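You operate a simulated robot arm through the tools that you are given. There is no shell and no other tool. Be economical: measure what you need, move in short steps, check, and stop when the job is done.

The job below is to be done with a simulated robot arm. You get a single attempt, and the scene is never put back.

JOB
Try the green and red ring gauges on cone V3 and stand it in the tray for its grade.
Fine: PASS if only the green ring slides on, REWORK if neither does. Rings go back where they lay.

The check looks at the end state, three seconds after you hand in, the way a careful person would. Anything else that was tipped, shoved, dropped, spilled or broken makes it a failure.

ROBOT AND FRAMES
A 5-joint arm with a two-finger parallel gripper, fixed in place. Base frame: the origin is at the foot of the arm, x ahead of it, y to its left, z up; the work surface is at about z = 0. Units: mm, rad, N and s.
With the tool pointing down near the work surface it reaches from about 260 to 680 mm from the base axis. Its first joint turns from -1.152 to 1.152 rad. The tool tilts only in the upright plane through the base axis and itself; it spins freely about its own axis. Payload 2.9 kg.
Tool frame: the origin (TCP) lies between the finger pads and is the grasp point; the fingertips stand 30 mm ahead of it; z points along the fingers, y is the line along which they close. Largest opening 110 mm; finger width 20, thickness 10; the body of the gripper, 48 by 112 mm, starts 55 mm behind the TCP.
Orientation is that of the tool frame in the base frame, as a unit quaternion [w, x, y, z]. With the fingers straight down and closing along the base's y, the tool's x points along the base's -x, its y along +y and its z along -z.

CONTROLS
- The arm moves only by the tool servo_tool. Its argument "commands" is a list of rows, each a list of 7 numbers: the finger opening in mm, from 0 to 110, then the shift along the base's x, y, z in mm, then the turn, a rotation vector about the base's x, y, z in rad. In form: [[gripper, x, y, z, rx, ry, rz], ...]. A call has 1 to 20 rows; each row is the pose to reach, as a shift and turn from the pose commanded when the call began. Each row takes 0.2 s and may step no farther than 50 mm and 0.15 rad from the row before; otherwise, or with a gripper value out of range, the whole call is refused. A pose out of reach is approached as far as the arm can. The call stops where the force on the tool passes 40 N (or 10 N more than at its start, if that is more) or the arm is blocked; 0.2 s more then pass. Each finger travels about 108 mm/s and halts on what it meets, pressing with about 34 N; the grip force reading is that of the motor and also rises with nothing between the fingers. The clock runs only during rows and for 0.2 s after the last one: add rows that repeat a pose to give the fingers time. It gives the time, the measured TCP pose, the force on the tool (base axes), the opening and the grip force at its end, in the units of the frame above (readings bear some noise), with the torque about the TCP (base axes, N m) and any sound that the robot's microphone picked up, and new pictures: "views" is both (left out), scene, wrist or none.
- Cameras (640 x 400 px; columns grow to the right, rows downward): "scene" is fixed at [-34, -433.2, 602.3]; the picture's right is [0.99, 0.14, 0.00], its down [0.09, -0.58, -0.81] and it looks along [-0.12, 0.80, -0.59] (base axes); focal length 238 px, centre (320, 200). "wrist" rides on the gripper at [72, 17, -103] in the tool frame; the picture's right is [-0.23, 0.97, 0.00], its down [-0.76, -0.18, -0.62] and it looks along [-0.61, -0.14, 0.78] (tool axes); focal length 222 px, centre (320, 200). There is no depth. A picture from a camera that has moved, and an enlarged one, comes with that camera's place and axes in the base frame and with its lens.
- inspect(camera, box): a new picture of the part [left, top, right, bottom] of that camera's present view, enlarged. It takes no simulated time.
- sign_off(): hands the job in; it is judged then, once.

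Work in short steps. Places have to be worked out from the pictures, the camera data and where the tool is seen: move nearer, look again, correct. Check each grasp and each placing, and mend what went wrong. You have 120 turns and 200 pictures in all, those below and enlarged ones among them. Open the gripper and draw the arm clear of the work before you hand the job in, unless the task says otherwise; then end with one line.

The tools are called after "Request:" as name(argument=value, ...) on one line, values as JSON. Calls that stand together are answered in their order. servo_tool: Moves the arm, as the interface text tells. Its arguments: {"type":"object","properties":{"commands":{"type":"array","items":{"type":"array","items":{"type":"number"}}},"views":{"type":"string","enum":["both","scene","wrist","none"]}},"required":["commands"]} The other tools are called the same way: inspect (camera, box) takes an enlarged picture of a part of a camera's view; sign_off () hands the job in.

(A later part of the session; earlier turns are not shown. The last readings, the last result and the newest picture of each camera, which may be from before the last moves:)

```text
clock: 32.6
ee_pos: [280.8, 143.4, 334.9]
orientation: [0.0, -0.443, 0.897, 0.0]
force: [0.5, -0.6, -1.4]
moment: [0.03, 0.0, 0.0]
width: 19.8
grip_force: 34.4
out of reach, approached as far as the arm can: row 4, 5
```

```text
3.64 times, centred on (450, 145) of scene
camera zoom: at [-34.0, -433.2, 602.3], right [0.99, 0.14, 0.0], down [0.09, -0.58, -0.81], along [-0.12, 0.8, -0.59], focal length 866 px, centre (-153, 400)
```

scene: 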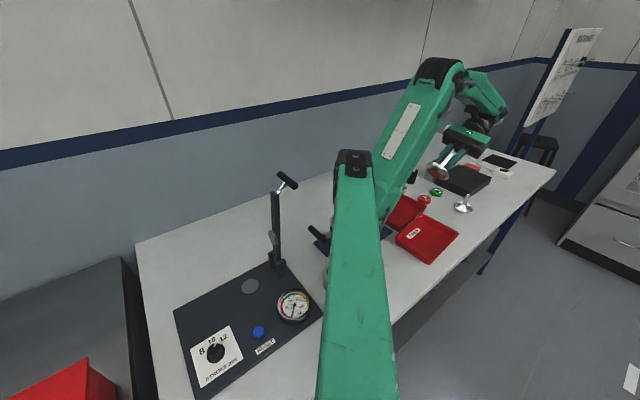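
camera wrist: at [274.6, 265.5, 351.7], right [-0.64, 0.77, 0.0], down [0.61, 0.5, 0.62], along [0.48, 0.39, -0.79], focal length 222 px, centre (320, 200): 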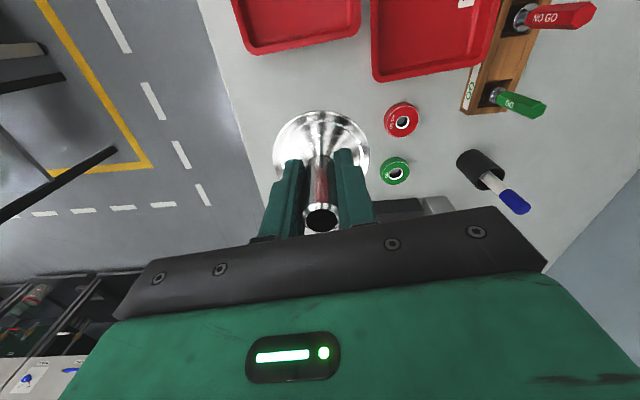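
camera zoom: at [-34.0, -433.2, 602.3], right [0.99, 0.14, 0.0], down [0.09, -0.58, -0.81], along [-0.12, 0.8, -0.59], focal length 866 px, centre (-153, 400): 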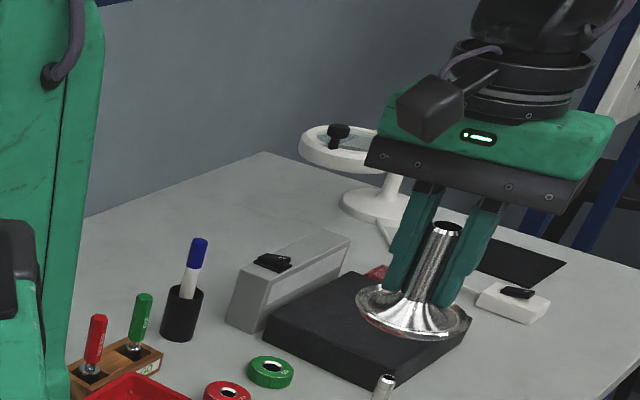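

Request:
servo_tool(commands=[[0, 0, 0, 0, 0, 0, -0.15], [0, 0, 0, 0, 0, 0, -0.3], [0, 0, 0, 0, 0, 0, -0.45], [0, 0, 0, 0, 0, 0, -0.6], [0, 0, 0, 0, 0, 0, -0.75], [0, 0, 0, 0, 0, 0, -0.9], [0, 0, 0, 0, 0, 0, -1.05], [0, 0, 0, 0, 0, 0, -1.2], [0, 0, 0, 0, 0, 0, -1.35], [0, 0, 0, 0, 0, 0, -1.5]], views="none")

Request:
inspect(camera="scene", box=[450, 145, 490, 185])

Request:
servo_tool(commands=[[0, 0, 0, 0, 0, 0, -0.15], [0, 0, 0, 0, 0, 0, -0.3], [0, 0, 0, 0, 0, 0, -0.45], [0, 0, 0, 0, 0, 0, -0.6], [0, 0, 0, 0, 0, 0, -0.75], [0, 0, 0, 0, 0, 0, -0.9], [0, 0, 0, 0, 0, 0, -1.05], [0, 0, 0, 0, 0, 0, -1.2]], views="none")

Request:
inspect(camera="scene", box=[450, 145, 490, 185])

```text
clock: 34.8
ee_pos: [281.6, 144.5, 335.0]
orientation: [0.0, 0.287, 0.958, -0.001]
force: [-1.1, -0.8, -2.0]
moment: [0.03, 0.02, 0.0]
width: 20.1
grip_force: 33.9
```

```text
10.00 times, centred on (470, 165) of scene
camera zoom: at [-34.0, -433.2, 602.3], right [0.99, 0.14, 0.0], down [0.09, -0.58, -0.81], along [-0.12, 0.8, -0.59], focal length 2381 px, centre (-1180, 550)
```

zoom: 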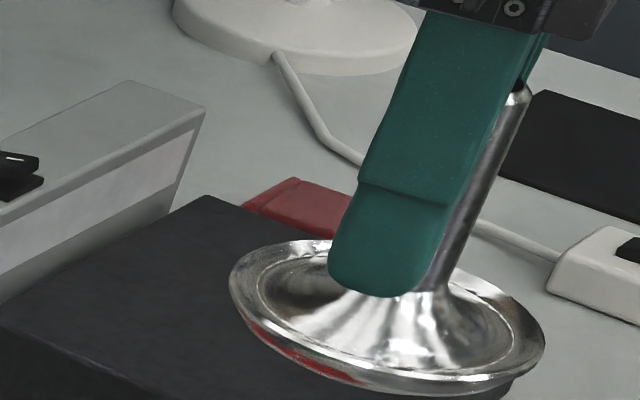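

```text
clock: 36.6
ee_pos: [280.9, 143.4, 335.6]
orientation: [0.001, 0.778, 0.628, 0.001]
force: [-0.8, -0.4, -1.0]
moment: [-0.01, 0.03, 0.02]
width: 20.0
grip_force: 34.0
```

```text
10.00 times, centred on (470, 165) of scene
camera zoom: at [-34.0, -433.2, 602.3], right [0.99, 0.14, 0.0], down [0.09, -0.58, -0.81], along [-0.12, 0.8, -0.59], focal length 2381 px, centre (-1180, 550)
```

zoom: 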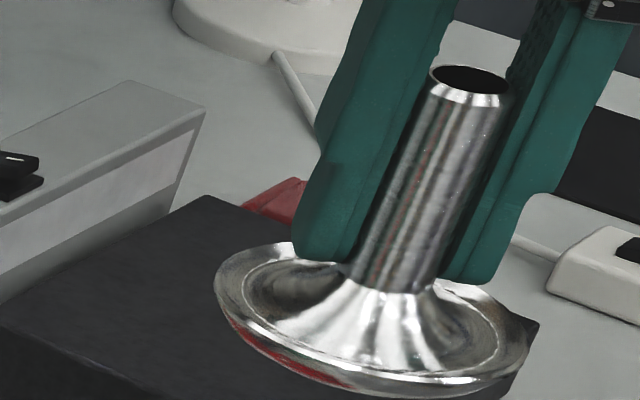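

A carries no mark anywhere. Put A back at its place and examine B the same way.

Request:
servo_tool(commands=[[0, 3, 10, 0, 0, 0, 0.15], [0, 6, 20, 0, 0, 0, 0.3], [0, 9, 30, 0, 0, 0, 0.45], [0, 12, 40, 0, 0, 0, 0.6], [0, 15, 50, 0, 0, 0, 0.75], [0, 18, 60, 0, 0, 0, 0.9], [0, 21, 70, 0, 0, 0, 1.05], [0, 24, 80, 0, 0, 0, 1.2], [0, 27, 90, 0, 0, 0, 1.35], [0, 30, 100, 0, 0, 0, 1.5], [0, 33, 110, 0, 0, 0, 1.65], [0, 36, 120, 0, 0, 0, 1.8], [0, 39, 130, 0, 0, 0, 1.95], [0, 42, 140, -20, 0, 0, 2.1], [0, 45, 150, -40, 0, 0, 2.25], [0, 48, 160, -60, 0, 0, 2.4], [0, 51, 168, -80, 0, 0, 2.55], [0, 51.5, 171, -105, 0, 0, 2.7], [0, 51.5, 171, -105, 0, 0, 2.7]], views="none")

Request:
servo_tool(commands=[[0, 0, 0, -30, 0, 0, 0], [0, 0, 0, -65, 0, 0, 0], [0, 0, 0, -100, 0, 0, 0], [0, 0, 0, -130, 0, 0, 0], [0, 0, 0, -150, 0, 0, 0], [0, 0, 0, -160, 0, 0, 0], [0, 0, 0, -160, 0, 0, 0]], views="wrist")

Request:
inspect(camera="scene", box=[410, 170, 490, 235])

```text
clock: 40.6
ee_pos: [329.5, 313.1, 231.8]
orientation: [-0.001, -0.444, 0.896, 0.0]
force: [-0.9, 0.1, -1.2]
moment: [0.0, -0.02, 0.02]
width: 20.2
grip_force: 34.0
```

```text
clock: 42.2
ee_pos: [331.5, 314.6, 73.3]
orientation: [0.0, -0.443, 0.896, 0.0]
force: [0.8, -0.1, -0.9]
moment: [-0.03, 0.0, -0.01]
width: 20.1
grip_force: 33.9
camera wrist: at [273.1, 265.4, 178.4], right [-0.64, 0.77, 0.0], down [0.6, 0.5, 0.62], along [0.48, 0.4, -0.78], focal length 222 px, centre (320, 200)
```

wrist: 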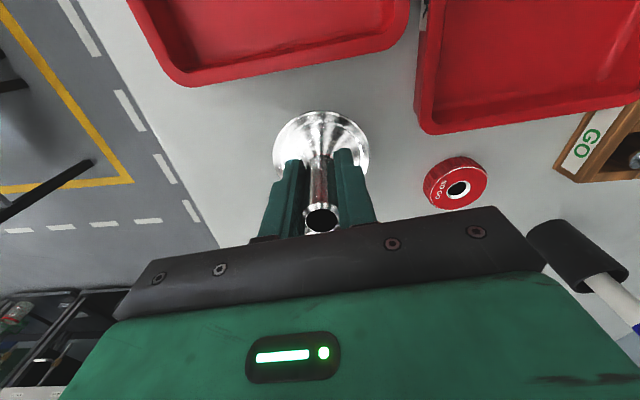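

```text
6.15 times, centred on (450, 202) of scene
camera zoom: at [-34.0, -433.2, 602.3], right [0.99, 0.14, 0.0], down [0.09, -0.58, -0.81], along [-0.12, 0.8, -0.59], focal length 1465 px, centre (-480, 185)
```

zoom: 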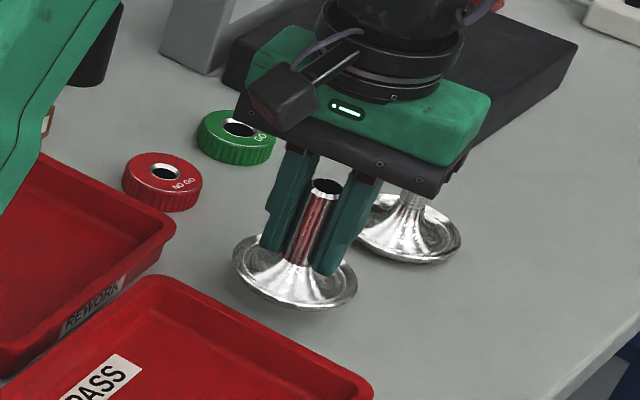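

Lower slowly until the force shows contact.

Request:
servo_tool(commands=[[0, 0, 0, -10, 0, 0, 0], [0, 0, 0, -15, 0, 0, 0], [0, 0, 0, -17, 0, 0, 0], [0, 0, 0, -18, 0, 0, 0]], views="none")

Request:
servo_tool(commands=[[0, 0, 0, -1, 0, 0, 0], [0, 0, 0, -2, 0, 0, 0], [0, 0, 0, -2, 0, 0, 0]], views="none")

```text
clock: 43.2
ee_pos: [331.6, 315.4, 52.7]
orientation: [0.0, -0.443, 0.897, 0.0]
force: [-0.2, -0.1, -0.9]
moment: [0.0, 0.01, 0.02]
width: 20.2
grip_force: 34.3
```

```text
clock: 44.0
ee_pos: [332.4, 315.6, 52.0]
orientation: [0.0, -0.444, 0.896, 0.0]
force: [-6.4, -2.5, 17.5]
moment: [-0.43, 0.44, -0.02]
width: 20.1
grip_force: 33.9
```

Contact made. Back off 1 mm, release and rise, then look.

Request:
servo_tool(commands=[[0, 0, 0, 1.5, 0, 0, 0], [30, 0, 0, 1.5, 0, 0, 0], [60, 0, 0, 1.5, 0, 0, 0], [60, 0, 0, 1.5, 0, 0, 0], [60, 0, 0, 40, 0, 0, 0], [60, 0, 0, 80, 0, 0, 0], [60, 0, 0, 120, 0, 0, 0], [60, 0, 0, 120, 0, 0, 0]], views="wrist")

```text
clock: 45.8
ee_pos: [332.8, 315.4, 172.5]
orientation: [-0.001, -0.442, 0.897, -0.001]
force: [0.6, -0.3, -0.4]
moment: [0.0, 0.01, -0.01]
width: 59.9
grip_force: 0.0
camera wrist: at [274.1, 266.1, 277.6], right [-0.64, 0.77, 0.0], down [0.6, 0.5, 0.62], along [0.48, 0.4, -0.78], focal length 222 px, centre (320, 200)
```

wrist: 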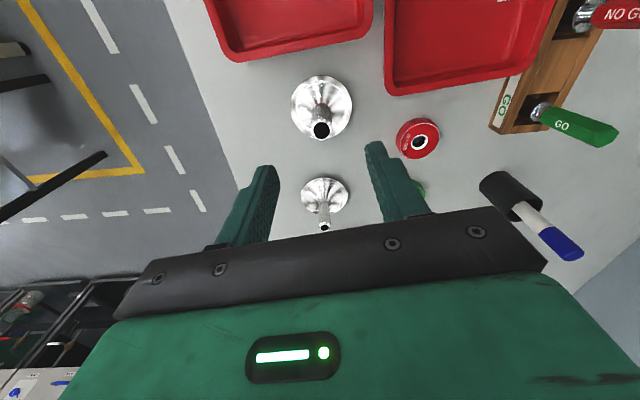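

A stands well. Now above cone B, estimated (431,404).

Request:
servo_tool(commands=[[60, 30, 27, 0, 0, 0, 0], [60, 60, 54, 0, 0, 0, 0], [60, 98, 88, -20, 0, 0, 0], [60, 98, 88, -52, 0, 0, 0], [60, 98, 88, -52, 0, 0, 0]], views="wrist")

Request:
inspect(camera="wrist", box=[240, 60, 400, 180])

```text
refused: row 3 steps farther than a row can; nothing moved
```

```text
3.33 times, centred on (320, 120) of wrist
camera zoom: at [274.1, 266.1, 277.6], right [-0.64, 0.77, 0.0], down [0.6, 0.5, 0.62], along [0.48, 0.4, -0.78], focal length 740 px, centre (320, 467)
```

zoom: 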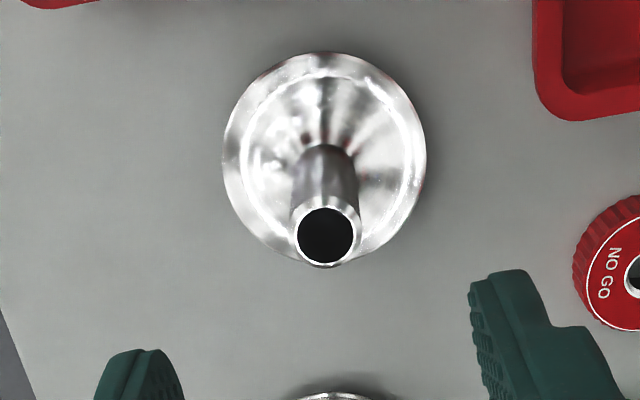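

Same move with smaller steps.

Request:
servo_tool(commands=[[60, 25, 22, 0, 0, 0, 0], [60, 50, 45, 0, 0, 0, 0], [60, 75, 67, -10, 0, 0, 0], [60, 98, 88, -30, 0, 0, 0], [60, 98, 88, -52, 0, 0, 0], [60, 98, 88, -52, 0, 0, 0]], views="wrist")

Request:
inspect(camera="wrist", box=[240, 60, 400, 180])

```text
clock: 47.2
ee_pos: [430.5, 401.1, 119.1]
orientation: [0.0, -0.443, 0.896, 0.0]
force: [-1.0, 0.7, 0.8]
moment: [-0.01, -0.04, -0.01]
width: 60.2
grip_force: 0.1
camera wrist: at [371.1, 353.0, 223.5], right [-0.64, 0.77, 0.0], down [0.6, 0.5, 0.62], along [0.48, 0.4, -0.78], focal length 222 px, centre (320, 200)
```

wrist: 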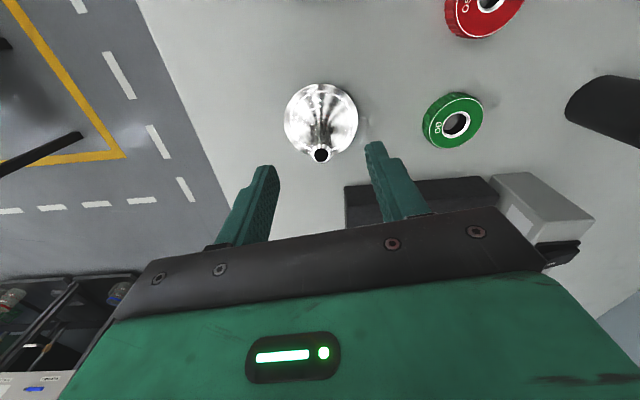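

```text
3.33 times, centred on (320, 120) of wrist
camera zoom: at [371.1, 353.0, 223.5], right [-0.64, 0.77, 0.0], down [0.6, 0.5, 0.62], along [0.48, 0.4, -0.78], focal length 740 px, centre (320, 467)
```

zoom: 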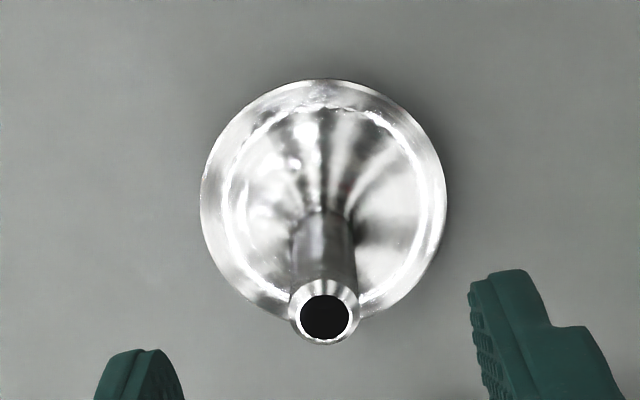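

B's stem looks slimmer (~16 mm). Its axis is near the TCP axis; descend, grip and lift a few mm.

Request:
servo_tool(commands=[[60, -1, 0, -40, 0, 0, 0], [60, -1, 0, -66, 0, 0, 0], [40, -1, 0, -66, 0, 0, 0], [20, -1, 0, -66, 0, 0, 0], [0, -1, 0, -66, 0, 0, 0], [0, -1, 0, -66, 0, 0, 0], [0, -1, 0, -66, 0, 0, 0]], views="wrist")

Request:
inspect(camera="scene", box=[430, 160, 500, 220])

```text
clock: 48.8
ee_pos: [430.1, 401.7, 53.3]
orientation: [-0.001, -0.443, 0.897, 0.001]
force: [0.8, -0.4, 1.6]
moment: [-0.1, -0.11, 0.02]
width: 14.8
grip_force: 33.8
camera wrist: at [371.1, 353.2, 158.6], right [-0.64, 0.77, 0.0], down [0.6, 0.5, 0.62], along [0.48, 0.4, -0.78], focal length 222 px, centre (320, 200)
```

wrist: 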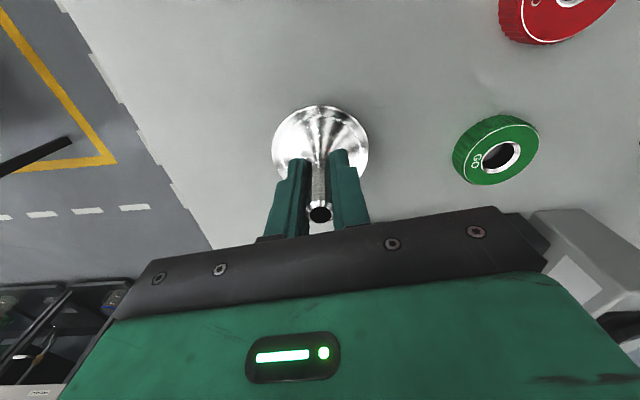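

```text
6.67 times, centred on (465, 190) of scene
camera zoom: at [-34.0, -433.2, 602.3], right [0.99, 0.14, 0.0], down [0.09, -0.58, -0.81], along [-0.12, 0.8, -0.59], focal length 1588 px, centre (-647, 267)
```

zoom: 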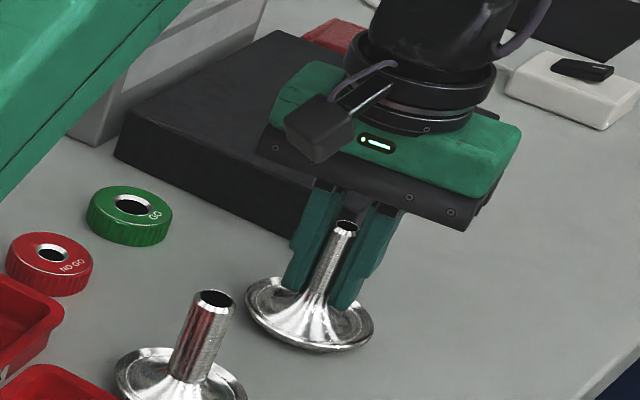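

Good grip at 14.8 mm. Record its place (430,402). Lift gently.

Request:
servo_tool(commands=[[0, 0, 0, 3, 0, 0, 0], [0, 0, 0, 8, 0, 0, 0], [0, 0, 0, 18, 0, 0, 0], [0, 0, 0, 35, 0, 0, 0], [0, 0, 0, 55, 0, 0, 0], [0, 0, 0, 80, 0, 0, 0], [0, 0, 0, 110, 0, 0, 0], [0, 0, 0, 140, 0, 0, 0], [0, 0, 0, 170, 0, 0, 0], [0, -15, -14, 190, 0, 0, 0], [0, -35, -33, 200, 0, 0, 0], [0, -60, -56, 205, 0, 0, 0], [0, -90, -84, 210, 0, 0, 0], [0, -120, -112, 220, 0, 0, 0], [0, -135, -126, 230, 0, 0, 0], [0, -135, -126, 230, 0, 0, 0]], views="wrist")

```text
clock: 52.2
ee_pos: [296.2, 276.7, 282.1]
orientation: [-0.001, -0.443, 0.896, 0.0]
force: [0.7, -0.6, -1.2]
moment: [-0.03, -0.01, 0.02]
width: 15.1
grip_force: 34.1
camera wrist: at [236.0, 226.9, 387.2], right [-0.64, 0.77, 0.0], down [0.6, 0.5, 0.62], along [0.48, 0.4, -0.78], focal length 222 px, centre (320, 200)
```

wrist: 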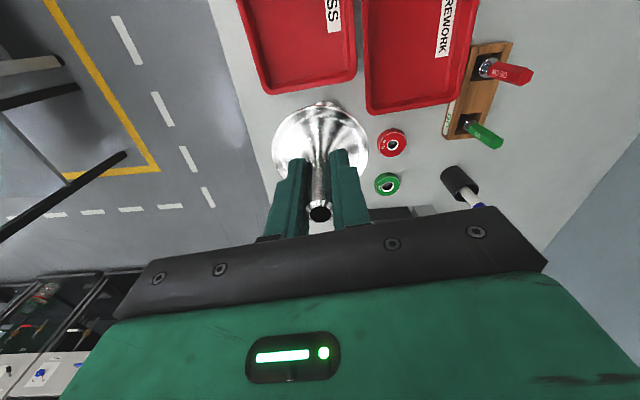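

Held. Tilt inward to show B's underside.

Request:
servo_tool(commands=[[0, -10, -9, 2, -0.068, 0.073, 0], [0, -20, -18, 4, -0.137, 0.146, 0], [0, -30, -27, 6, -0.206, 0.219, 0], [0, -40, -36, 8, -0.274, 0.292, 0], [0, -50, -45, 10, -0.343, 0.365, 0], [0, -60, -54, 12, -0.411, 0.437, 0], [0, -60, -54, 12, -0.48, 0.51, 0], [0, -60, -54, 12, -0.548, 0.583, 0], [0, -60, -54, 12, -0.617, 0.656, 0], [0, -60, -54, 12, -0.668, 0.71, 0]], views="none")

Request:
inspect(camera="scene", box=[425, 145, 470, 190])

```text
clock: 54.4
ee_pos: [234.9, 222.0, 296.3]
orientation: [-0.449, -0.392, 0.791, -0.137]
force: [0.1, 0.0, -2.0]
moment: [0.03, -0.05, 0.0]
width: 14.9
grip_force: 34.0
```

```text
8.89 times, centred on (448, 168) of scene
camera zoom: at [-34.0, -433.2, 602.3], right [0.99, 0.14, 0.0], down [0.09, -0.58, -0.81], along [-0.12, 0.8, -0.59], focal length 2117 px, centre (-813, 489)
```

zoom: 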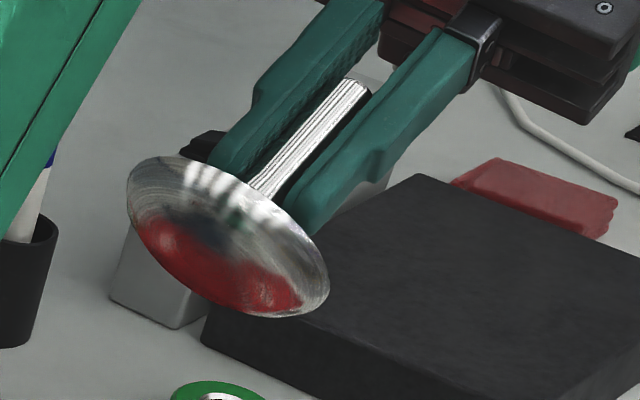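

B's underside is blank too. Look at the bench spot where B stood and around for any tag.

Request:
inspect(camera="scene", box=[420, 165, 500, 225])

Request:
inspect(camera="scene", box=[390, 170, 470, 270])

Request:
inspect(camera="scene", box=[520, 20, 610, 110])

Request:
inspect(camera="scene", box=[540, 130, 640, 400])

```text
6.67 times, centred on (460, 195) of scene
camera zoom: at [-34.0, -433.2, 602.3], right [0.99, 0.14, 0.0], down [0.09, -0.58, -0.81], along [-0.12, 0.8, -0.59], focal length 1588 px, centre (-613, 233)
```

zoom: 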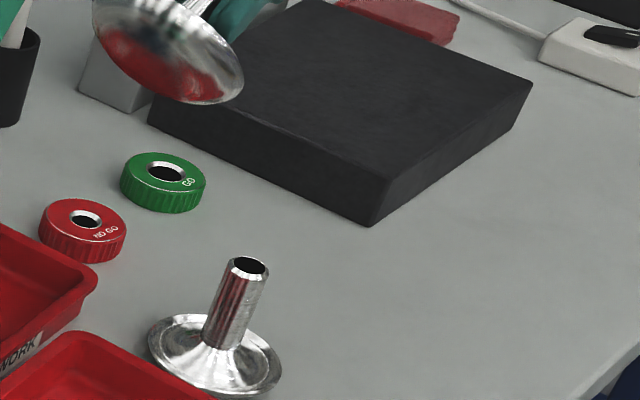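

```text
4.00 times, centred on (430, 220) of scene
camera zoom: at [-34.0, -433.2, 602.3], right [0.99, 0.14, 0.0], down [0.09, -0.58, -0.81], along [-0.12, 0.8, -0.59], focal length 952 px, centre (-120, 120)
```

zoom: 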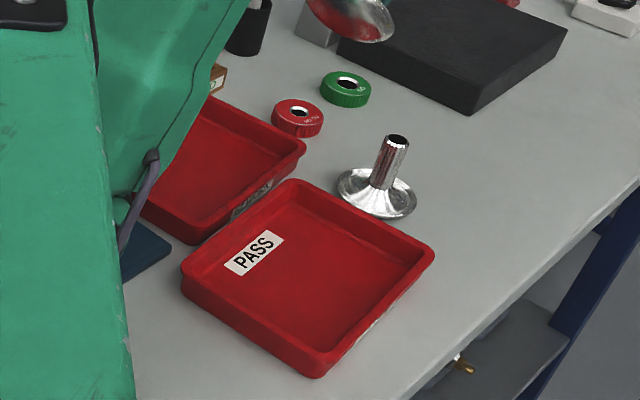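

```text
4.44 times, centred on (565, 65) of scene
camera zoom: at [-34.0, -433.2, 602.3], right [0.99, 0.14, 0.0], down [0.09, -0.58, -0.81], along [-0.12, 0.8, -0.59], focal length 1058 px, centre (-769, 800)
```

zoom: 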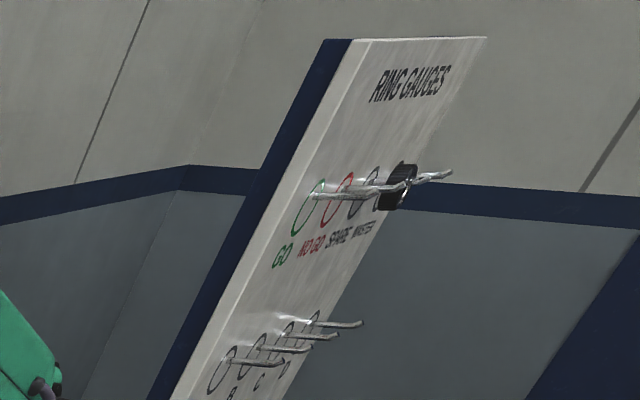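

```text
1.48 times, centred on (590, 265) of scene
camera zoom: at [-34.0, -433.2, 602.3], right [0.99, 0.14, 0.0], down [0.09, -0.58, -0.81], along [-0.12, 0.8, -0.59], focal length 353 px, centre (-80, 104)
```

zoom: 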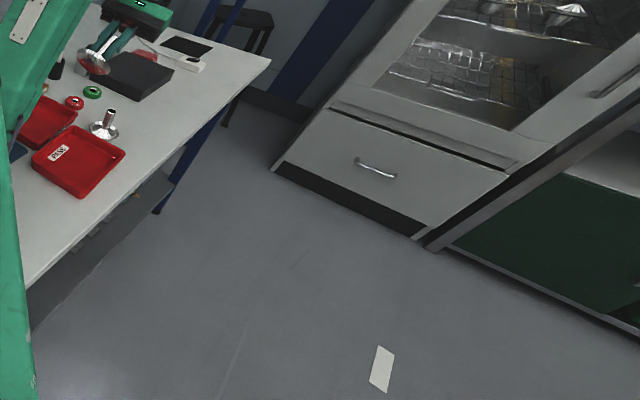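

No tags. The only unseen zones: B's stem facing ~90–190°, A's stem facing ~-40–0°. Untilt B and set it back rotated by 90° so those zones can be seen.

Request:
servo_tool(commands=[[0, 10, 9, 0, 0.084, -0.089, 0], [0, 20, 18, 0, 0.168, -0.178, 0], [0, 30, 27, 0, 0.251, -0.267, 0], [0, 40, 36, 0, 0.335, -0.356, 0], [0, 50, 45, 0, 0.418, -0.445, 0], [0, 60, 54, 0, 0.502, -0.534, 0], [0, 75, 68, 0, 0.585, -0.623, 0], [0, 95, 85, 0, 0.669, -0.712, 0], [0, 95, 85, 0, 0.669, -0.712, 0]], views="none")

Request:
servo_tool(commands=[[0, 10, 9, 0, 0, 0, 0.14], [0, 20, 18, 0, 0, 0, 0.28], [0, 30, 27, 0, 0, 0, 0.42], [0, 40, 36, 0, 0, 0, 0.56], [0, 50, 45, -10, 0, 0, 0.7], [0, 60, 55, -20, 0, 0, 0.84], [0, 70, 65, -30, 0, 0, 0.98], [0, 80, 75, -40, 0, 0, 1.12], [0, 90, 84, -60, 0, 0, 1.26], [0, 98, 93, -80, 0, 0, 1.4], [0, 98, 93, -110, 0, 0, 1.54], [0, 98, 93, -140, 0, 0, 1.57], [0, 98, 93, -170, 0, 0, 1.57], [0, 98, 93, -170, 0, 0, 1.57]], views="wrist")

```text
clock: 56.4
ee_pos: [329.0, 305.6, 294.2]
orientation: [0.0, -0.443, 0.896, 0.0]
force: [0.5, -0.1, -1.1]
moment: [-0.01, -0.02, -0.01]
width: 15.1
grip_force: 34.1
```

```text
clock: 59.4
ee_pos: [428.4, 400.5, 127.3]
orientation: [-0.001, 0.947, -0.32, 0.001]
force: [-0.9, 1.3, -1.3]
moment: [-0.03, 0.01, -0.03]
width: 15.2
grip_force: 34.1
camera wrist: at [474.1, 341.6, 231.8], right [-0.77, -0.64, 0.0], down [-0.5, 0.6, 0.62], along [-0.4, 0.48, -0.78], focal length 222 px, centre (320, 200)
```

wrist: 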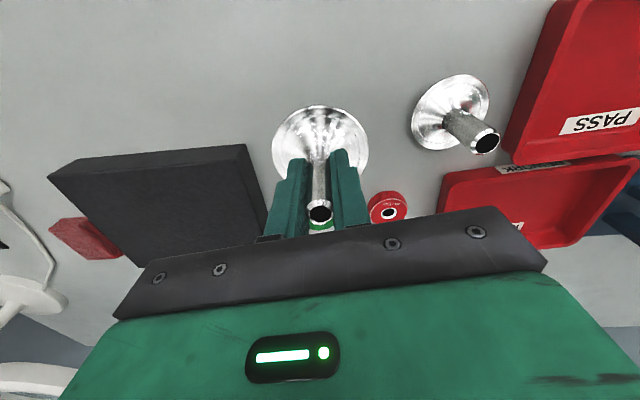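

This view shows A's +x side; enlarge its stem.

Request:
inspect(camera="wrist", box=[400, 65, 510, 165])

Request:
servo_tool(commands=[[0, 1, 1, -30, 0, 0, 0], [0, 1.5, 1.5, -60, 0, 0, 0], [0, 1.5, 1.5, -69, 0, 0, 0], [0, 1.5, 1.5, -72, 0, 0, 0], [0, 1.5, 1.5, -73, 0, 0, 0], [0, 1.5, 1.5, -73, 0, 0, 0]], views="none")

```text
4.00 times, centred on (455, 115) of wrist
camera zoom: at [474.1, 341.6, 231.8], right [-0.77, -0.64, 0.0], down [-0.5, 0.6, 0.62], along [-0.4, 0.48, -0.78], focal length 888 px, centre (-220, 540)
```

zoom: 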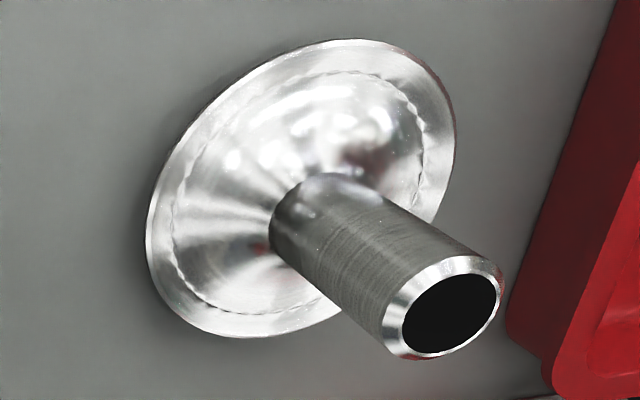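

```text
clock: 60.8
ee_pos: [430.4, 401.9, 55.1]
orientation: [-0.001, 0.947, -0.321, 0.001]
force: [-1.0, -5.7, 16.0]
moment: [-0.47, 0.06, 0.01]
width: 15.0
grip_force: 34.2
```

A is entirely unmarked. B is down; release and rise, spinning back to see B's remaining side.

Request:
servo_tool(commands=[[0, 0, 0, 1, 0, 0, 0], [30, 0, 0, 1, 0, 0, 0], [60, 0, 0, 1, 0, 0, 0], [60, 0, 0, 1, 0, 0, 0], [60, 0, 0, 40, 0, 0, 0], [60, 0, 0, 75, 0, 0, 0], [60, -5, -5, 80, 0, 0, -0.15], [60, -10, -10, 80, 0, 0, -0.3], [60, -15, -15, 80, 0, 0, -0.45], [60, -20, -20, 80, 0, 0, -0.6], [60, -25, -25, 80, 0, 0, -0.75], [60, -30, -30, 80, 0, 0, -0.9], [60, -35, -35, 80, 0, 0, -1.05], [60, -35, -35, 80, 0, 0, -1.2], [60, -35, -35, 80, 0, 0, -1.35], [60, -35, -35, 80, 0, 0, -1.5], [60, -35, -35, 80, 0, 0, -1.57]], views="wrist")

Request:
inspect(camera="wrist", box=[270, 120, 380, 220])

```text
clock: 64.4
ee_pos: [395.7, 366.1, 131.8]
orientation: [0.0, -0.443, 0.897, 0.0]
force: [-0.6, -0.3, 0.8]
moment: [0.01, 0.0, -0.03]
width: 60.0
grip_force: 0.0
camera wrist: at [334.6, 317.6, 237.1], right [-0.63, 0.77, 0.0], down [0.6, 0.5, 0.62], along [0.48, 0.4, -0.78], focal length 222 px, centre (320, 200)
```

wrist: 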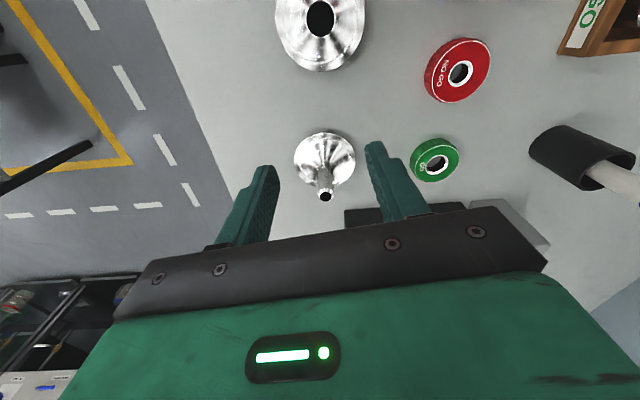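

```text
4.00 times, centred on (325, 170) of wrist
camera zoom: at [334.6, 317.6, 237.1], right [-0.63, 0.77, 0.0], down [0.6, 0.5, 0.62], along [0.48, 0.4, -0.78], focal length 888 px, centre (300, 320)
```

zoom: 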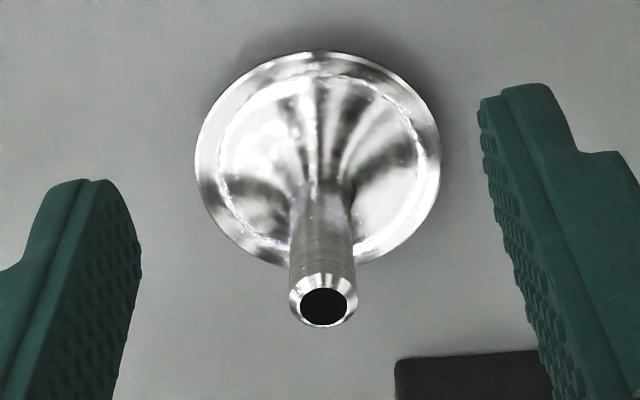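

Still blank. Check other bench objects (grey box, black mat, white block, red item, pot) for any identifying note.

Request:
inspect(camera="scene", box=[460, 140, 530, 190])

Request:
inspect(camera="scene", box=[160, 160, 330, 400])

Request:
inspect(camera="wrist", box=[270, 0, 370, 80])

Request:
inspect(camera="scene", box=[0, 330, 130, 400])

```text
8.00 times, centred on (495, 165) of scene
camera zoom: at [-34.0, -433.2, 602.3], right [0.99, 0.14, 0.0], down [0.09, -0.58, -0.81], along [-0.12, 0.8, -0.59], focal length 1905 px, centre (-1080, 480)
```

zoom: 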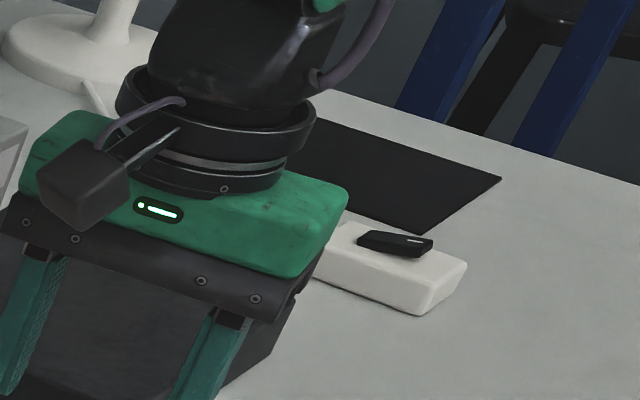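

```text
1.67 times, centred on (245, 280) of scene
camera zoom: at [-34.0, -433.2, 602.3], right [0.99, 0.14, 0.0], down [0.09, -0.58, -0.81], along [-0.12, 0.8, -0.59], focal length 397 px, centre (445, 67)
```

zoom: 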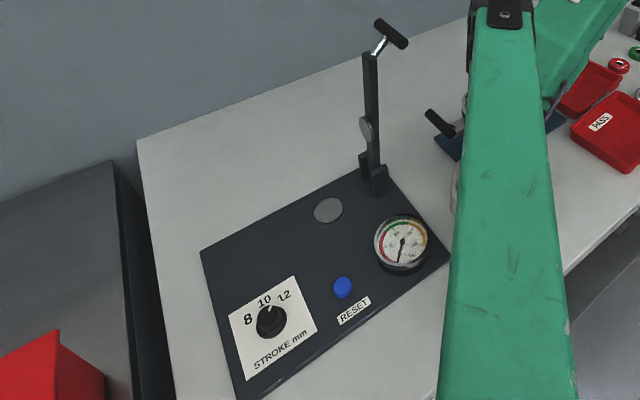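

```text
5.00 times, centred on (320, 40) of wrist
camera zoom: at [334.6, 317.6, 237.1], right [-0.63, 0.77, 0.0], down [0.6, 0.5, 0.62], along [0.48, 0.4, -0.78], focal length 1111 px, centre (320, 1000)
```

zoom: 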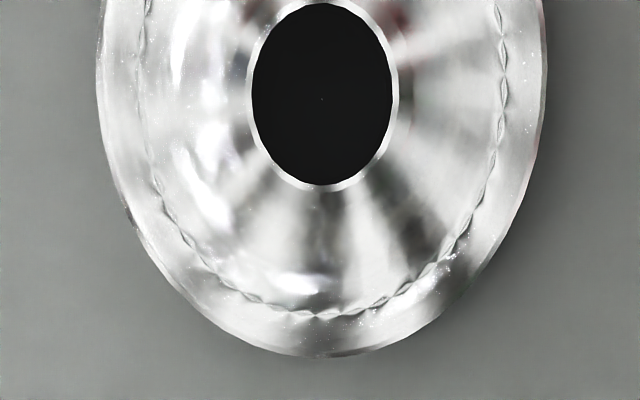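

```text
4.92 times, centred on (65, 365) of scene
camera zoom: at [-34.0, -433.2, 602.3], right [0.99, 0.14, 0.0], down [0.09, -0.58, -0.81], along [-0.12, 0.8, -0.59], focal length 1172 px, centre (1575, -612)
```

zoom: 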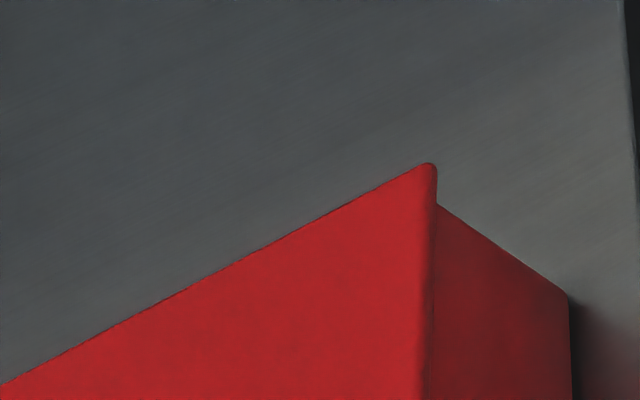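

No label anywhere on the reachable bench. Let me gauge the ring bores against the stems (A ≈ 20 mm, B ≈ 15 mm), since the grading allows only "green only" or "neither".

Request:
inspect(camera="wrist", box=[400, 30, 500, 190])

```text
2.50 times, centred on (450, 110) of wrist
camera zoom: at [334.6, 317.6, 237.1], right [-0.63, 0.77, 0.0], down [0.6, 0.5, 0.62], along [0.48, 0.4, -0.78], focal length 555 px, centre (-5, 425)
```

zoom: 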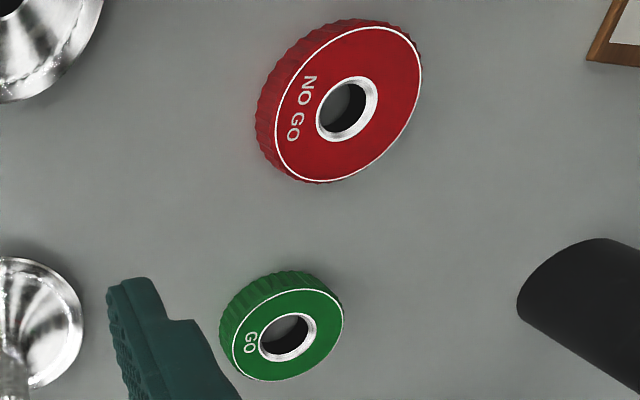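

Request:
inspect(camera="wrist", box=[405, 130, 465, 190])

Request:
inspect(camera="wrist", box=[420, 30, 500, 110])

```text
6.67 times, centred on (435, 160) of wrist
camera zoom: at [334.6, 317.6, 237.1], right [-0.63, 0.77, 0.0], down [0.6, 0.5, 0.62], along [0.48, 0.4, -0.78], focal length 1481 px, centre (-447, 467)
```

zoom: 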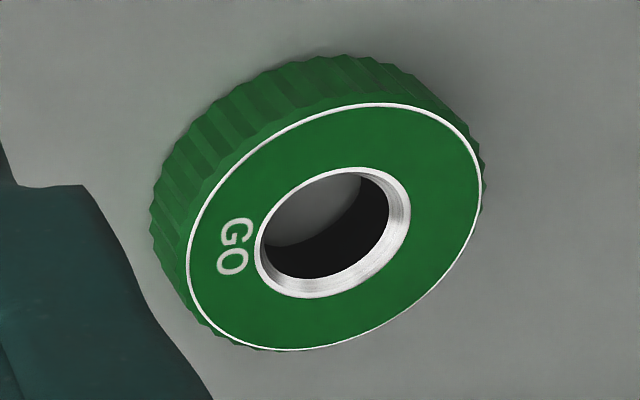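

```text
5.00 times, centred on (460, 70) of wrist
camera zoom: at [334.6, 317.6, 237.1], right [-0.63, 0.77, 0.0], down [0.6, 0.5, 0.62], along [0.48, 0.4, -0.78], focal length 1111 px, centre (-380, 850)
```

zoom: 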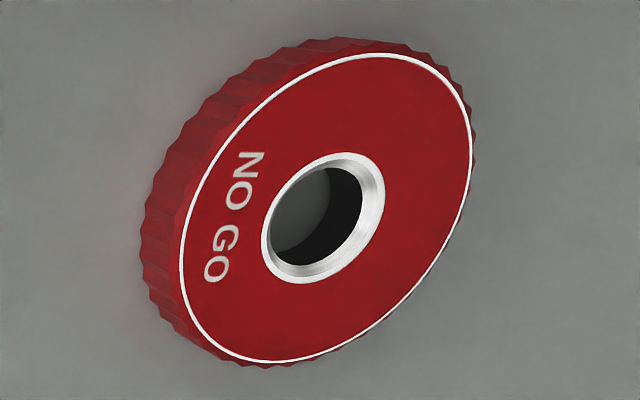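

Bores measure ≈21.5 mm (green) and ≈16.3 mm (red); B (15 mm) would take both, which has no grade here, so A looks like the one to grade; I'll verify by trying. Move above the red ring at about (285,436), closing along x.

Request:
servo_tool(commands=[[75, -20, 10, 10, 0, 0, 0.13], [75, -40, 22, 20, 0, 0, 0.26], [75, -60, 36, 20, 0, 0, 0.39], [75, -80, 48, 20, 0, 0, 0.52], [75, -100, 62, 10, 0, 0, 0.65], [75, -111, 70, 0, 0, 0, 0.653], [75, -111, 70, -25, 0, 0, 0.653], [75, -111, 70, -25, 0, 0, 0.653]], views="wrist")

```text
clock: 66.2
ee_pos: [280.8, 435.7, 108.4]
orientation: [0.0, 0.707, -0.707, 0.001]
force: [0.0, 0.0, -0.1]
moment: [0.0, 0.0, 0.02]
width: 75.0
grip_force: 0.1
camera wrist: at [262.3, 362.2, 213.7], right [-0.97, 0.23, 0.0], down [0.18, 0.76, 0.62], along [0.14, 0.61, -0.78], focal length 222 px, centre (320, 200)
```

wrist: 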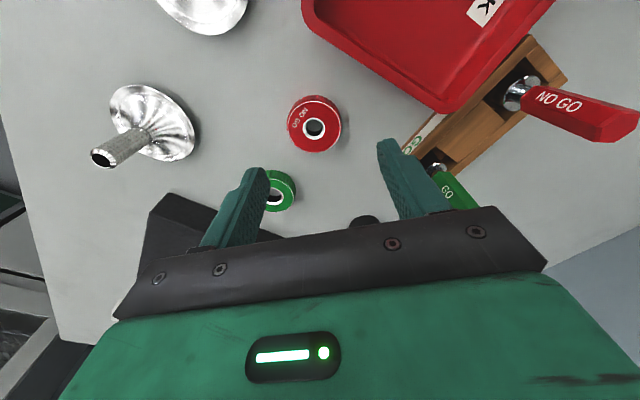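

Ring is ~4.5 mm toward +x of the tool axis. Correct, descend to tips ≈5 mm, close.

Request:
servo_tool(commands=[[75, 4.4, -1, -30, 0, 0, 0], [75, 4.4, -1, -60, 0, 0, 0], [75, 4.4, -1, -73, 0, 0, 0], [75, 4.4, -1, -73, 0, 0, 0], [60, 4.4, -1, -73, 0, 0, 0], [40, 4.4, -1, -73, 0, 0, 0], [40, 4.4, -1, -73, 0, 0, 0]], views="wrist")

```text
clock: 67.8
ee_pos: [287.0, 433.6, 34.6]
orientation: [0.0, -0.707, 0.707, 0.001]
force: [0.0, -0.5, -0.6]
moment: [0.02, 0.0, -0.02]
width: 48.9
grip_force: 33.9
camera wrist: at [267.9, 359.2, 139.9], right [-0.97, 0.23, 0.0], down [0.18, 0.76, 0.62], along [0.14, 0.61, -0.78], focal length 222 px, centre (320, 200)
```

wrist: 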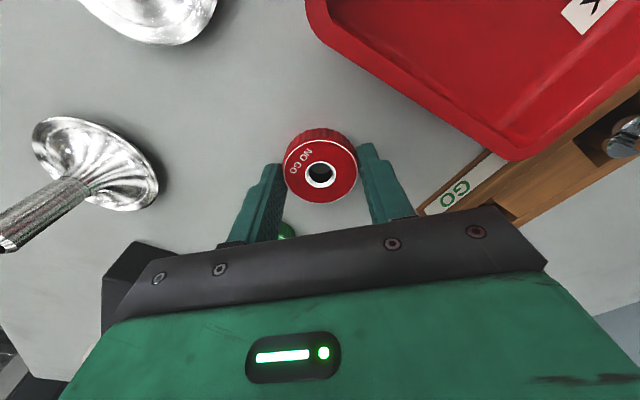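

Gripped the red ring (48.9 mm). Ring sits ~4 mm on the far side of TCP. Lift and hover over A.

Request:
servo_tool(commands=[[40, 0, 0, 10, 0, 0, 0], [40, 0, 0, 40, 0, 0, 0], [40, 0, 0, 80, 0, 0, 0], [40, 8, -22, 105, 0, 0, 0], [40, 20, -55, 105, 0, 0, 0], [40, 33, -88, 105, 0, 0, 0], [40, 47, -122, 105, 0, 0, 0], [40, 47, -122, 90, 0, 0, 0], [40, 47, -122, 90, 0, 0, 0]], views="wrist")

Request:
inspect(camera="wrist", box=[250, 80, 390, 220])

Request:
inspect(camera="scene", box=[410, 160, 490, 230])

```text
clock: 69.8
ee_pos: [335.5, 315.3, 123.6]
orientation: [0.0, -0.707, 0.707, 0.0]
force: [0.3, -0.2, -1.9]
moment: [-0.01, 0.0, -0.01]
width: 48.5
grip_force: 34.3
camera wrist: at [316.2, 240.6, 228.4], right [-0.97, 0.23, 0.0], down [0.18, 0.76, 0.62], along [0.14, 0.61, -0.78], focal length 222 px, centre (320, 200)
```

wrist: 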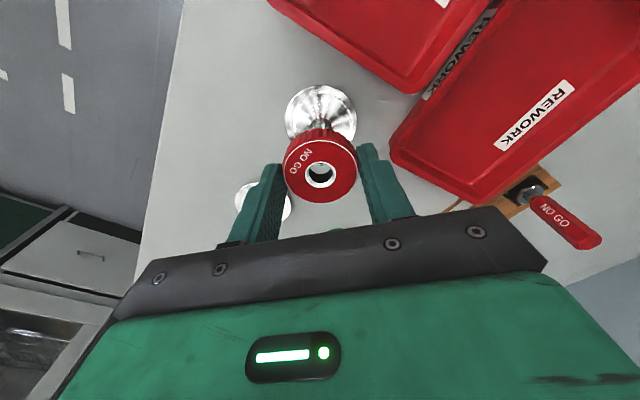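

```text
2.86 times, centred on (320, 150) of wrist
camera zoom: at [316.2, 240.6, 228.4], right [-0.97, 0.23, 0.0], down [0.18, 0.76, 0.62], along [0.14, 0.61, -0.78], focal length 635 px, centre (320, 343)
```

zoom: 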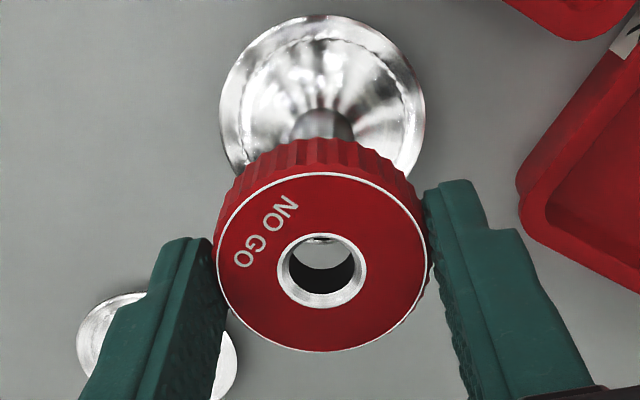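

```text
5.71 times, centred on (450, 195) of scene
camera zoom: at [-34.0, -433.2, 602.3], right [0.99, 0.14, 0.0], down [0.09, -0.58, -0.81], along [-0.12, 0.8, -0.59], focal length 1361 px, centre (-423, 229)
```

zoom: 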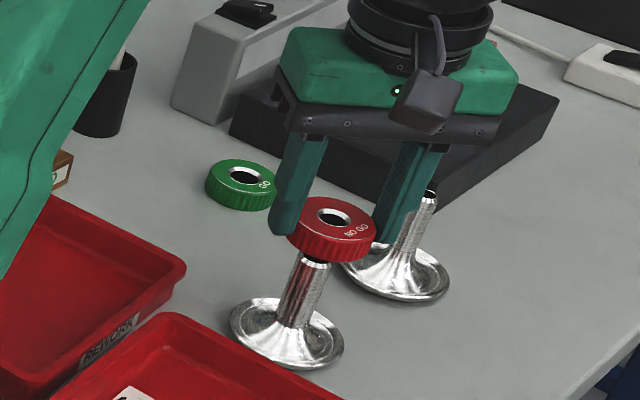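

Ring is aligned with A's stem within ~1 mm. Lower in small steps and watch the force.

Request:
servo_tool(commands=[[40, 1, 1, -6, 0, 0, 0], [40, 1, 1, -12, 0, 0, 0], [40, 1, 1, -14, 0, 0, 0], [40, 1, 1, -16, 0, 0, 0], [40, 1, 1, -17, 0, 0, 0], [40, 1, 1, -18, 0, 0, 0]], views="none")

Request:
inspect(camera="scene", box=[420, 170, 480, 230])

```text
clock: 71.2
ee_pos: [337.4, 315.9, 108.9]
orientation: [-0.002, 0.708, -0.707, 0.0]
force: [-6.6, 0.5, 23.2]
moment: [0.34, 0.29, 0.03]
width: 49.0
grip_force: 34.3
```

```text
6.67 times, centred on (450, 200) of scene
camera zoom: at [-34.1, -433.3, 602.2], right [0.99, 0.14, 0.0], down [0.09, -0.58, -0.81], along [-0.12, 0.8, -0.59], focal length 1588 px, centre (-547, 200)
```

zoom: 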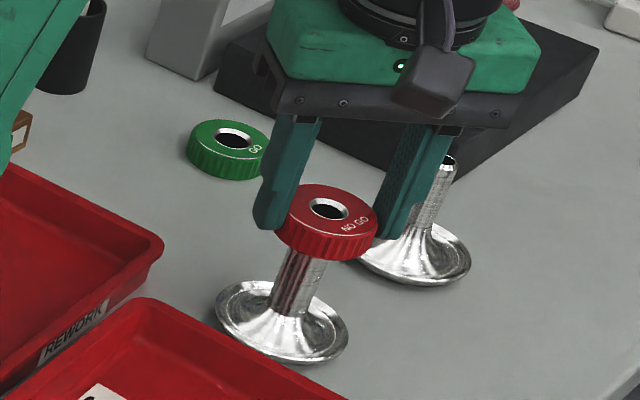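

Contact at the stem top (ring bottom ≈74), with moments showing the stem slightly to +y of the ring. Raise, shift +2.5 mm in y, -1 in x, and retry.

Request:
servo_tool(commands=[[40, 0, 0, 4, 0, 0, 0], [40, -1, 2.5, 4, 0, 0, 0], [40, -1, 2.5, 2, 0, 0, 0], [40, -1, 2.5, 0, 0, 0, 0], [40, -1, 2.5, -1, 0, 0, 0], [40, -1, 2.5, -2, 0, 0, 0]], views="none")

```text
clock: 72.6
ee_pos: [333.1, 318.0, 102.5]
orientation: [-0.001, 0.707, -0.707, 0.0]
force: [1.0, -0.5, 3.1]
moment: [-0.02, -0.09, -0.01]
width: 48.8
grip_force: 34.1
```

Lower now with little force; continue a bit.

Request:
servo_tool(commands=[[40, 0, 0, -1, 0, 0, 0], [40, 0, 0, -2, 0, 0, 0], [40, 0, 0, -2, 0, 0, 0]], views="none")

Request:
inspect(camera="wrist", box=[250, 80, 390, 220])

Request:
inspect(camera="scene", box=[420, 170, 480, 230])

```text
clock: 73.4
ee_pos: [333.6, 318.5, 103.4]
orientation: [-0.002, 0.707, -0.707, 0.0]
force: [-0.3, -8.5, 23.0]
moment: [-0.29, 0.05, 0.0]
width: 48.8
grip_force: 34.0
```

```text
2.86 times, centred on (320, 150) of wrist
camera zoom: at [315.1, 243.9, 208.2], right [-0.97, 0.23, 0.0], down [0.18, 0.76, 0.63], along [0.14, 0.61, -0.78], focal length 635 px, centre (320, 343)
```

zoom: 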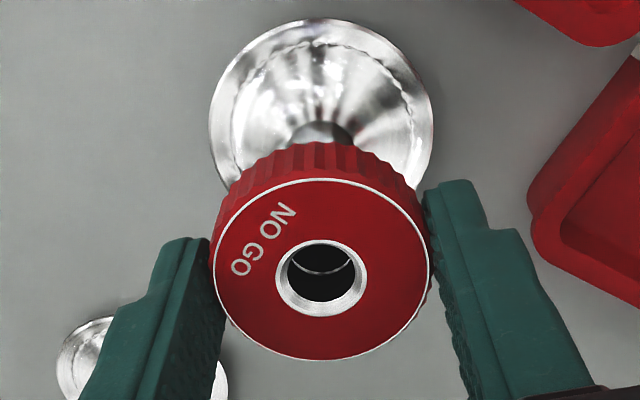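

```text
6.67 times, centred on (450, 200) of scene
camera zoom: at [-34.1, -433.3, 602.2], right [0.99, 0.14, 0.0], down [0.09, -0.58, -0.81], along [-0.12, 0.8, -0.59], focal length 1588 px, centre (-547, 200)
```

zoom: 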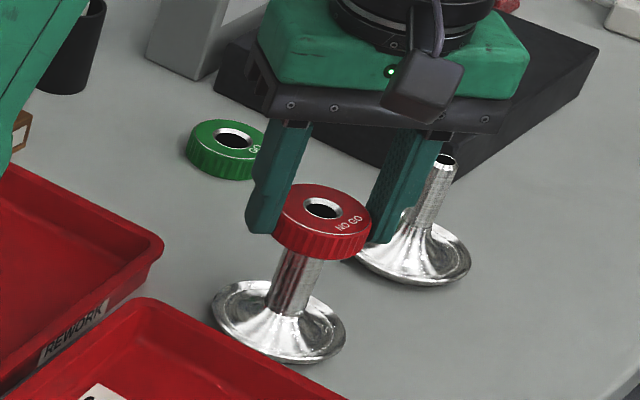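

Red does not pass A's stem (blocked right at the top, centred). Lift off and hover over B with red to settle B's status.

Request:
servo_tool(commands=[[40, 0, 0, 10, 0, 0, 0], [40, 0, 0, 30, 0, 0, 0], [40, 20, 17, 30, 0, 0, 0], [40, 45, 40, 30, 0, 0, 0], [40, 70, 62, 30, 0, 0, 0], [40, 97, 85, 30, 0, 0, 0], [40, 97, 85, 22, 0, 0, 0], [40, 97, 85, 22, 0, 0, 0]], views="none")

Request:
inspect(camera="wrist", box=[250, 80, 390, 220])

Request:
inspect(camera="scene", box=[420, 160, 490, 230])

```text
clock: 75.2
ee_pos: [431.4, 404.3, 121.3]
orientation: [0.0, 0.707, -0.707, 0.001]
force: [0.7, -0.9, -2.4]
moment: [0.0, -0.02, -0.02]
width: 48.5
grip_force: 34.1
```

```text
2.86 times, centred on (320, 150) of wrist
camera zoom: at [412.8, 330.2, 227.3], right [-0.97, 0.23, 0.0], down [0.18, 0.76, 0.62], along [0.14, 0.61, -0.78], focal length 635 px, centre (320, 343)
```

zoom: 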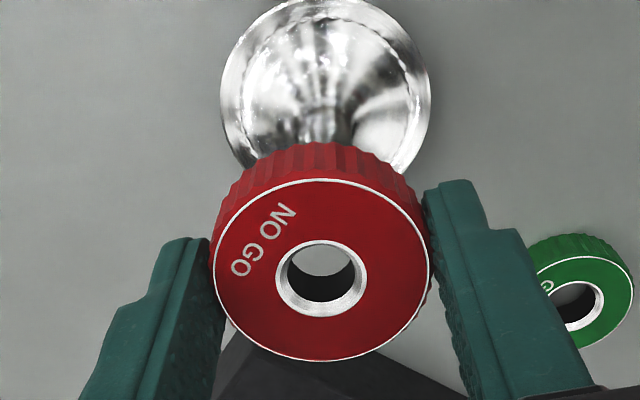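

```text
5.71 times, centred on (455, 195) of scene
camera zoom: at [-34.0, -433.2, 602.3], right [0.99, 0.14, 0.0], down [0.09, -0.58, -0.81], along [-0.12, 0.8, -0.59], focal length 1361 px, centre (-451, 229)
```

zoom: 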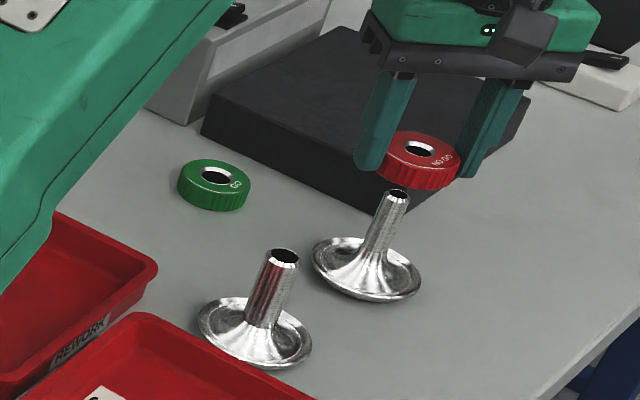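

B is ~4.5 mm nearer in y and ~2.5 in -x. Correct and lower gently.

Request:
servo_tool(commands=[[40, -2.5, -4.5, 0, 0, 0, 0], [40, -2.5, -4.5, -8, 0, 0, 0], [40, -2.5, -4.5, -12, 0, 0, 0], [40, -2.5, -4.5, -15, 0, 0, 0], [40, -2.5, -4.5, -17, 0, 0, 0], [40, -2.5, -4.5, -19, 0, 0, 0]], views="none")

Request:
inspect(camera="wrist", box=[250, 80, 390, 220])

```text
clock: 76.6
ee_pos: [429.7, 397.4, 105.1]
orientation: [0.0, -0.707, 0.707, 0.0]
force: [-0.3, -0.9, -1.2]
moment: [0.03, -0.02, 0.03]
width: 48.6
grip_force: 34.2
```

```text
2.86 times, centred on (320, 150) of wrist
camera zoom: at [409.9, 323.3, 209.9], right [-0.97, 0.23, 0.0], down [0.18, 0.76, 0.62], along [0.14, 0.61, -0.78], focal length 635 px, centre (320, 343)
```

zoom: 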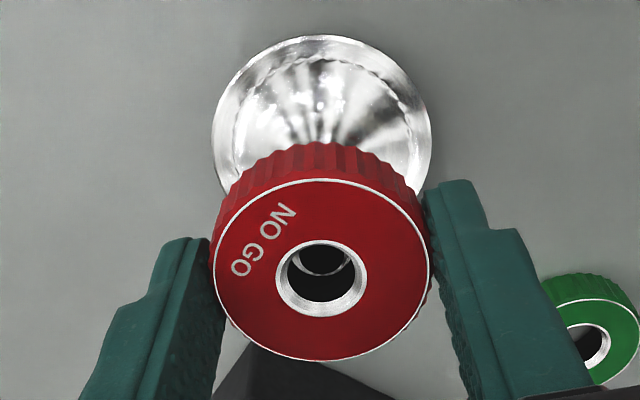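

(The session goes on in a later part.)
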